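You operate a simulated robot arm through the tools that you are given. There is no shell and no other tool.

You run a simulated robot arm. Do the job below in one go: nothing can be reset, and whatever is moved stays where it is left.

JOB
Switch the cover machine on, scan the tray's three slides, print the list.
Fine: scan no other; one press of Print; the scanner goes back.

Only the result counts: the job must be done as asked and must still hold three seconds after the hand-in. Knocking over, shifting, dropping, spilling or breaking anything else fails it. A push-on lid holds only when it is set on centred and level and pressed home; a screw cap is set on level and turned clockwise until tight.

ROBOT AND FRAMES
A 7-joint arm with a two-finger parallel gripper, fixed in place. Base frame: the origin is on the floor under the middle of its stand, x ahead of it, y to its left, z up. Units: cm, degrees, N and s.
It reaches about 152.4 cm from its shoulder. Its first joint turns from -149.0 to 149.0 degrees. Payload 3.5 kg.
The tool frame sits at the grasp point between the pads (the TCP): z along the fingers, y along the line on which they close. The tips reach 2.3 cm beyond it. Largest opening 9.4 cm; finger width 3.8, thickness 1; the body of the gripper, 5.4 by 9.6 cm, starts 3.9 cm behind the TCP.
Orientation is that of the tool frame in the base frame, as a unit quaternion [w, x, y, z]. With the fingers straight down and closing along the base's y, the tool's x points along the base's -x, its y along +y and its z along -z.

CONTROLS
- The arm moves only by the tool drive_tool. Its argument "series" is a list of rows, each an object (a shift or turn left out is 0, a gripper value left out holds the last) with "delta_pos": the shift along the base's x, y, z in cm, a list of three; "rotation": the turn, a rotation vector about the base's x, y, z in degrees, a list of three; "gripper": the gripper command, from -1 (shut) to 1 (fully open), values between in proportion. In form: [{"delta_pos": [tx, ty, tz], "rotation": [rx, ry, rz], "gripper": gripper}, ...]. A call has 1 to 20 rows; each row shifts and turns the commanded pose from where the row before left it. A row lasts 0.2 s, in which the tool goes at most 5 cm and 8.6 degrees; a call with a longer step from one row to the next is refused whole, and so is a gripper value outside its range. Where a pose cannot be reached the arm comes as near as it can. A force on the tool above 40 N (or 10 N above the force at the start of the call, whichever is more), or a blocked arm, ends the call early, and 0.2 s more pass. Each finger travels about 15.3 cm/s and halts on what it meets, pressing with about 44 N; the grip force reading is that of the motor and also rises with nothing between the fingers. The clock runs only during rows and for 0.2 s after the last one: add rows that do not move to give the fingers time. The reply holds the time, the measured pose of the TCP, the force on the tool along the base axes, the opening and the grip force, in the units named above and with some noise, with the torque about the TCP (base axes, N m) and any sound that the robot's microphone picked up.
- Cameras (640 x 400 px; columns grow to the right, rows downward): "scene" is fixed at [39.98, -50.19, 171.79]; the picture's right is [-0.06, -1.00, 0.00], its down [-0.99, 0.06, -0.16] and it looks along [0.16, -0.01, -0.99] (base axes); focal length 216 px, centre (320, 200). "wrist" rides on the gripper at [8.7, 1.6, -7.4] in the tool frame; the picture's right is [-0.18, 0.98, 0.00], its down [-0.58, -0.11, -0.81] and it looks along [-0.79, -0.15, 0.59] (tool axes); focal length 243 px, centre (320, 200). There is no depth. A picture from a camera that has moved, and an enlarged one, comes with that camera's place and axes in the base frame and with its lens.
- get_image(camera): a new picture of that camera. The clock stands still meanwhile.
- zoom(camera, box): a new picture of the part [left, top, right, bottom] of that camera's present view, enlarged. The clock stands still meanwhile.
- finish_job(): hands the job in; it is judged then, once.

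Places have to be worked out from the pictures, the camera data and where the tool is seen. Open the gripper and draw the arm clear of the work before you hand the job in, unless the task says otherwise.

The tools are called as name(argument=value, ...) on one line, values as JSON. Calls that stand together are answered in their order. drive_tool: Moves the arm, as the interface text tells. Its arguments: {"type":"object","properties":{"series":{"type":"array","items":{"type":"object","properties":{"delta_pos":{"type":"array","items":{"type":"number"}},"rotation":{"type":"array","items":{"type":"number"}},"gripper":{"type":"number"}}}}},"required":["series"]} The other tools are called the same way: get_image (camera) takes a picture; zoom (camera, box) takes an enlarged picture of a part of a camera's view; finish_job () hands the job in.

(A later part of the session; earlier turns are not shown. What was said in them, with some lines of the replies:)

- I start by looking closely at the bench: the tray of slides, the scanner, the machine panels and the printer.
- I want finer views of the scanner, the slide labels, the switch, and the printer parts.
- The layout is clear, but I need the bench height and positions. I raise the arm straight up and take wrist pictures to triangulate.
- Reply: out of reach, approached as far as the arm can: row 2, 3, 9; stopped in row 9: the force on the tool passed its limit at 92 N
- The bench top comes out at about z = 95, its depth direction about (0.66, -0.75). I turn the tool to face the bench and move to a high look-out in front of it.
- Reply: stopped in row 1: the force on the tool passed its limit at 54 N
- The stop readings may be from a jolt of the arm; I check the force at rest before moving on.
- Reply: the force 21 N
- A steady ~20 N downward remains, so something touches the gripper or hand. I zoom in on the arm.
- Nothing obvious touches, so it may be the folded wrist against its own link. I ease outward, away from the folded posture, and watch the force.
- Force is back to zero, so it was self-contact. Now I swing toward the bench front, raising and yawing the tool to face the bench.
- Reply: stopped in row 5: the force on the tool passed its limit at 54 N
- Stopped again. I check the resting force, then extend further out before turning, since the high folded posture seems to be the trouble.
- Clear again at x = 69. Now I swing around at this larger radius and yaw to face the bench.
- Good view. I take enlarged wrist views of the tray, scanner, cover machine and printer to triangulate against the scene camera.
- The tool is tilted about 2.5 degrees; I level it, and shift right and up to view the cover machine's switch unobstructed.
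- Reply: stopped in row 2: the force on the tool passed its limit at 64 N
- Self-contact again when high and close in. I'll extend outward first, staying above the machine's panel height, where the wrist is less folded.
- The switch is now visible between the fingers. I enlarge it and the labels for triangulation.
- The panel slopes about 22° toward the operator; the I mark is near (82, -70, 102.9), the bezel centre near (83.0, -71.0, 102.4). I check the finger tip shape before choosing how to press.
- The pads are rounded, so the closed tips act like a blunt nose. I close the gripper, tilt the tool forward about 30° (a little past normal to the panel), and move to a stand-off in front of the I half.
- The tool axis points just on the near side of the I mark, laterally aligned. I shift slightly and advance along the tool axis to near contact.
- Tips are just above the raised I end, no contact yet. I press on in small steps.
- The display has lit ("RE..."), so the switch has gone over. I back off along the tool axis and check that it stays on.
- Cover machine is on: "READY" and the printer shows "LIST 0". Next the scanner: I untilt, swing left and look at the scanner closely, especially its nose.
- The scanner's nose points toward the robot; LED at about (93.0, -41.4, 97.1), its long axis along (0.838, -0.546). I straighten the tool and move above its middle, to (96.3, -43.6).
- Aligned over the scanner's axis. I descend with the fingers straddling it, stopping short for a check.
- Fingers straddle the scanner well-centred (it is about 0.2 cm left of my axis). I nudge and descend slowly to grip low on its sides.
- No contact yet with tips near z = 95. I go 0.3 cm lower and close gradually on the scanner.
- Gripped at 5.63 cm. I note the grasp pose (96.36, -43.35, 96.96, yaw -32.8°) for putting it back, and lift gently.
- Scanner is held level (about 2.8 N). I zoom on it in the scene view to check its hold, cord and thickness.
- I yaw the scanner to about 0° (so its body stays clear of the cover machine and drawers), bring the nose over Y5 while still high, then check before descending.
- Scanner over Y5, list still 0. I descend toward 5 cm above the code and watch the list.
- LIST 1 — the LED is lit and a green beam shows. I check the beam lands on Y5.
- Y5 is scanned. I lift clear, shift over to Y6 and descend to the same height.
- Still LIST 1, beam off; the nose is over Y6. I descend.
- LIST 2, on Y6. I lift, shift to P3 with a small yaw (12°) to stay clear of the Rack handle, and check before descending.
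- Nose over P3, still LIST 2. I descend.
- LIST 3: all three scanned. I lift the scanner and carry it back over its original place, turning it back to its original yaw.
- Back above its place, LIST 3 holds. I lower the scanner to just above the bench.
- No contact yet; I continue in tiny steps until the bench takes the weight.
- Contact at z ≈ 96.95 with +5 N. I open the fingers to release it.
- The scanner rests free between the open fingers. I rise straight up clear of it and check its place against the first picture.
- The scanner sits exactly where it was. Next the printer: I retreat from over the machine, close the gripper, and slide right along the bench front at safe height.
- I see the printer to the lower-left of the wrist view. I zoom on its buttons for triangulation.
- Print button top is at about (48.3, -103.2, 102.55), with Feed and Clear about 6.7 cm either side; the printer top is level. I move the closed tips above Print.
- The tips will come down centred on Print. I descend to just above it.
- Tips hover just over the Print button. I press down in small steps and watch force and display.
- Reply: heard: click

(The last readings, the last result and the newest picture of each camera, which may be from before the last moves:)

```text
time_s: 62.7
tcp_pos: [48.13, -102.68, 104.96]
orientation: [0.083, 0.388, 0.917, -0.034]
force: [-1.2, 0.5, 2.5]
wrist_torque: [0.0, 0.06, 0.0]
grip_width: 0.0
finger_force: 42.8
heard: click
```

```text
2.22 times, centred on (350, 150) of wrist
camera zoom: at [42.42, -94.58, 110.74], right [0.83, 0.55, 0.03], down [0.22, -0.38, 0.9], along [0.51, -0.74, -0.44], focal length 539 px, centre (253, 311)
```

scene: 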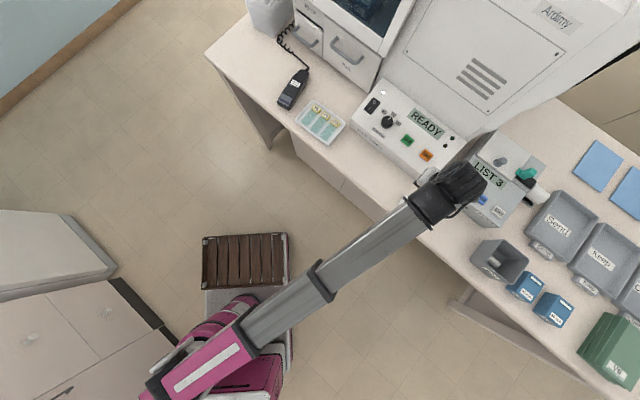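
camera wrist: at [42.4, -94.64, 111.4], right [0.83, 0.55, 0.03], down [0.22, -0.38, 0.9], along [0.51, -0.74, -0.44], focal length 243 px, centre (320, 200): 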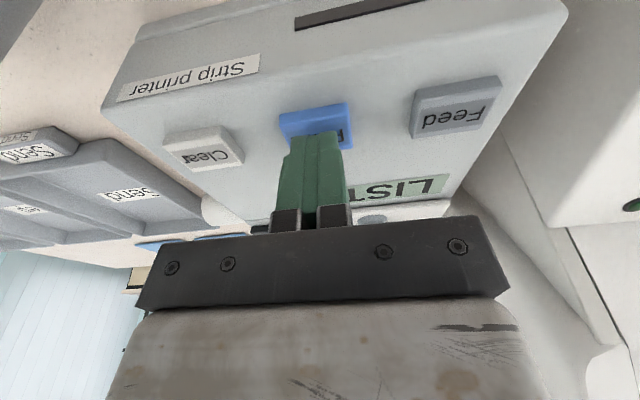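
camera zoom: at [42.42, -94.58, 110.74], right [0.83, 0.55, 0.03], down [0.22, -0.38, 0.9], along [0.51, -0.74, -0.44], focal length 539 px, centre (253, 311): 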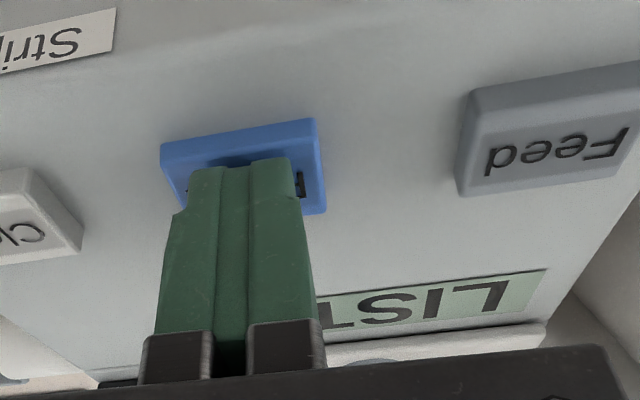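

A click was heard at 2.5 N. I hold still for a moment and check the display and slot before releasing.

drive_tool(series=[{"delta_pos": [0, 0, 0]}, {"delta_pos": [0, 0, 0]}])

get_image(camera="wrist")

zoom(camera="scene", box=[420, 110, 580, 250])

```text
time_s: 63.3
tcp_pos: [48.1, -102.86, 105.03]
orientation: [0.083, 0.388, 0.917, -0.035]
force: [-0.5, 0.1, 2.0]
wrist_torque: [-0.02, 0.04, 0.0]
grip_width: 0.0
finger_force: 42.2
```

```text
taken
camera wrist: at [42.43, -94.57, 110.72], right [0.83, 0.55, 0.03], down [0.22, -0.38, 0.9], along [0.51, -0.74, -0.44], focal length 243 px, centre (320, 200)
```

wrist: 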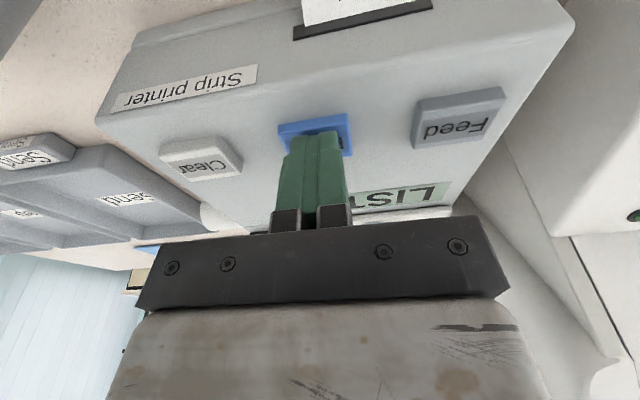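

```text
2.86 times, centred on (500, 180) of scene
camera zoom: at [39.98, -50.19, 171.79], right [-0.06, -1.0, 0.0], down [-0.99, 0.06, -0.16], along [0.16, -0.01, -0.99], focal length 616 px, centre (-194, 257)
```

zoom: 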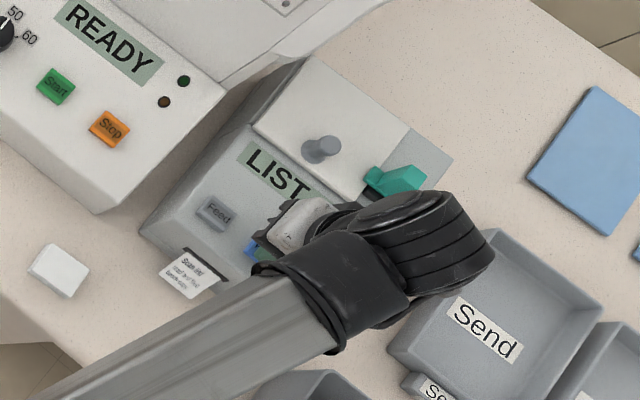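

A printed strip is coming out of the slot. I lift straight off the button and check the printed list.

drive_tool(series=[{"delta_pos": [0, 0, 0.5]}, {"delta_pos": [0, 0, 1]}, {"delta_pos": [0, 0, 1.5]}, {"delta_pos": [0, 0, 2]}, {"delta_pos": [0, 0, 1.5]}, {"delta_pos": [-0.5, 1.5, 0.5]}, {"delta_pos": [0, 2.5, 0]}, {"delta_pos": [0.3, 3, 0]}, {"delta_pos": [0.4, 3, 0]}, {"delta_pos": [0.4, 3, 0]}, {"delta_pos": [0.8, 3, 0]}, {"delta_pos": [1, 3, 0]}, {"delta_pos": [1, 3, 0]}, {"delta_pos": [1, 3, 0]}, {"delta_pos": [1, 2.5, 0]}, {"delta_pos": [0, 0, 0]}])

get_image(camera="scene")

zoom(camera="scene", box=[430, 150, 520, 240])

```text
time_s: 66.7
tcp_pos: [53.34, -75.44, 111.81]
orientation: [0.082, 0.388, 0.917, -0.034]
force: [-0.2, 0.8, -0.5]
wrist_torque: [0.0, 0.01, 0.0]
grip_width: 0.0
finger_force: 42.2
```

```text
taken
```

scene: 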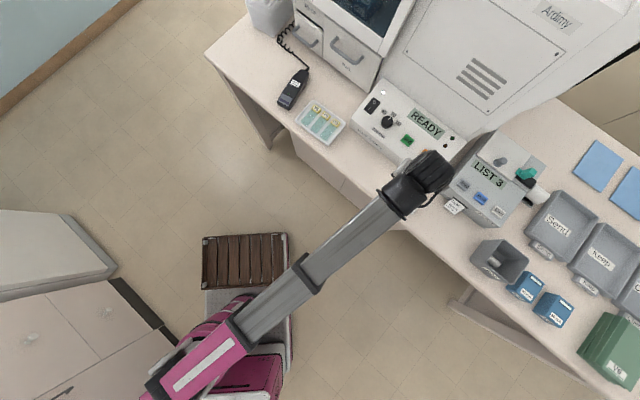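

```text
4.44 times, centred on (475, 195) of scene
camera zoom: at [39.98, -50.19, 171.79], right [-0.06, -1.0, 0.0], down [-0.99, 0.06, -0.16], along [0.16, -0.01, -0.99], focal length 958 px, centre (-369, 222)
```

zoom: 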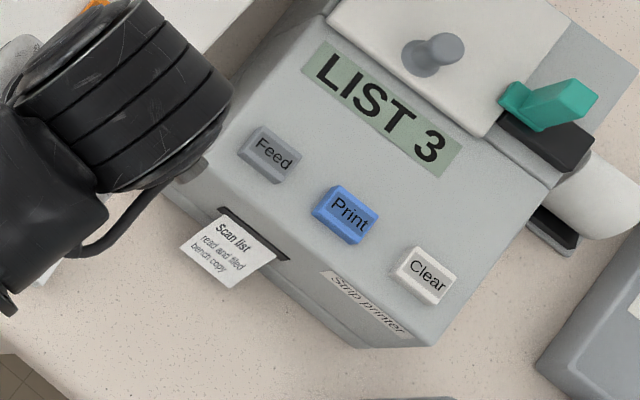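

The strip is out. I read it more closely.

zoom(camera="scene", box=[450, 190, 480, 220])

get_image(camera="wrist")

```text
13.33 times, centred on (465, 205) of scene
camera zoom: at [39.98, -50.19, 171.79], right [-0.06, -1.0, 0.0], down [-0.99, 0.06, -0.16], along [0.16, -0.01, -0.99], focal length 2874 px, centre (-1613, 133)
```

zoom: 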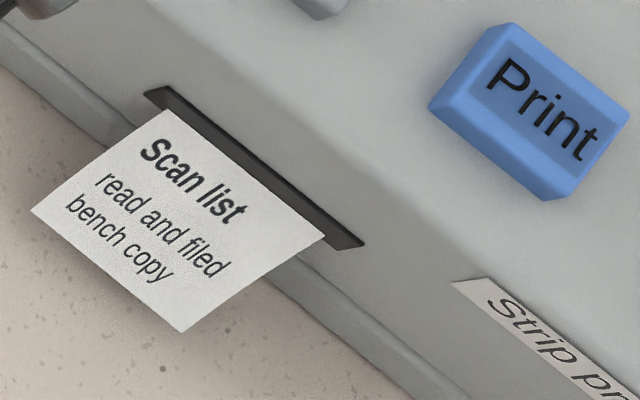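

```text
taken
camera wrist: at [47.71, -67.28, 117.67], right [0.83, 0.55, 0.03], down [0.22, -0.38, 0.9], along [0.51, -0.74, -0.44], focal length 243 px, centre (320, 200)
```

wrist: 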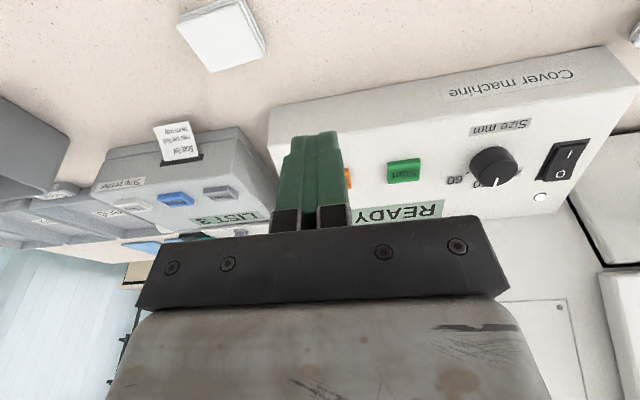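

The list is printed ("Scan list – read and filed – bench copy"), one press, machine on READY. I open the gripper and draw the arm back clear of the bench.

drive_tool(series=[{"delta_pos": [-0.5, 0.5, 0], "rotation": [-1, -1, 0], "gripper": 1}, {"delta_pos": [-1, 1, 0], "rotation": [-1.5, -1.5, 0]}, {"delta_pos": [-1.2, 1.2, 0], "rotation": [-1.5, -1.5, 0]}, {"delta_pos": [-1.2, 1.2, 0], "rotation": [-1.5, -1.5, 0]}, {"delta_pos": [-1.2, 1.2, 0], "rotation": [-1.5, -1.5, 0]}, {"delta_pos": [-1.2, 1.2, 0], "rotation": [-1.5, -1.5, 0]}, {"delta_pos": [-1, 1, 0]}, {"delta_pos": [-0.5, 0.5, 0]}, {"delta_pos": [0, 0, 0]}])

get_image(camera="scene")

zoom(camera="scene", box=[260, 60, 540, 230])

```text
time_s: 68.7
tcp_pos: [45.58, -67.61, 111.94]
orientation: [0.179, 0.382, 0.903, -0.073]
force: [0.3, -0.3, -0.4]
wrist_torque: [-0.02, -0.01, 0.01]
grip_width: 9.39
finger_force: 0.0
```

```text
taken
```

scene: 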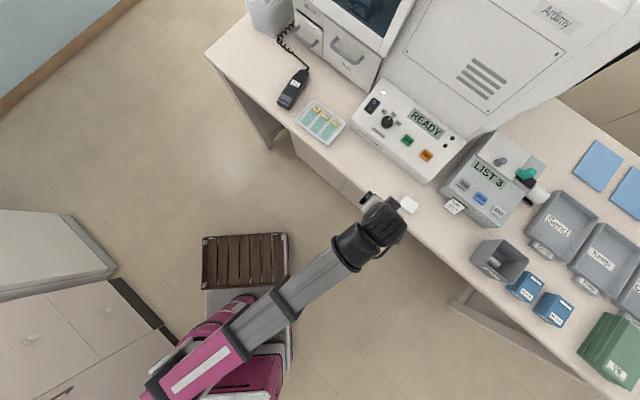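

```text
2.29 times, centred on (400, 145) of scene
camera zoom: at [39.98, -50.19, 171.79], right [-0.06, -1.0, 0.0], down [-0.99, 0.06, -0.16], along [0.16, -0.01, -0.99], focal length 493 px, centre (137, 326)
```

zoom: 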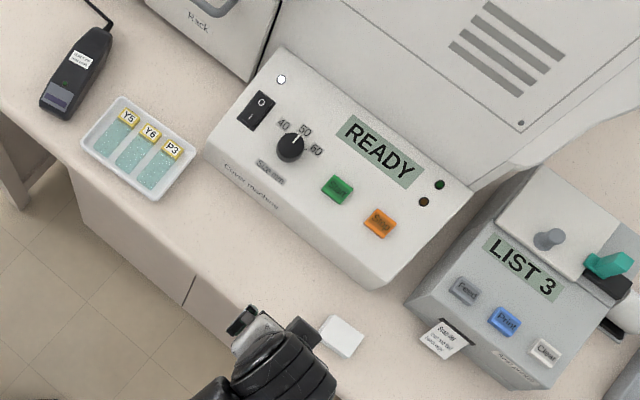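

The cover machine is on, all three slides are scanned, and the list is printed. The scanner is back in its place, nothing else has moved, and the arm is clear with the gripper open, so I hand the job in.

finish_job()

```text
The job is handed in.
```

The job is done and handed in; I don't have the verdict on it.

- **Cover machine:** it is switched on, its lamp is lit and its display shows "READY".
- **Scans:** I scanned Y5, Y6 and P3 once each. The printer's count went from "LIST 0" to "LIST 3", and nothing else was scanned.
- **Print:** I pressed Print once and heard one click. The strip that came out reads "Scan list / read and filed / bench copy". It is still hanging in the printer's slot.
- **Scanner:** it is back where it lay, matching its first position in the scene picture.

Early on, the arm stopped itself three times from touching its own links, before it was over the bench. In the last picture nothing else on the bench had moved. I left the gripper open and the arm drawn back from the bench.
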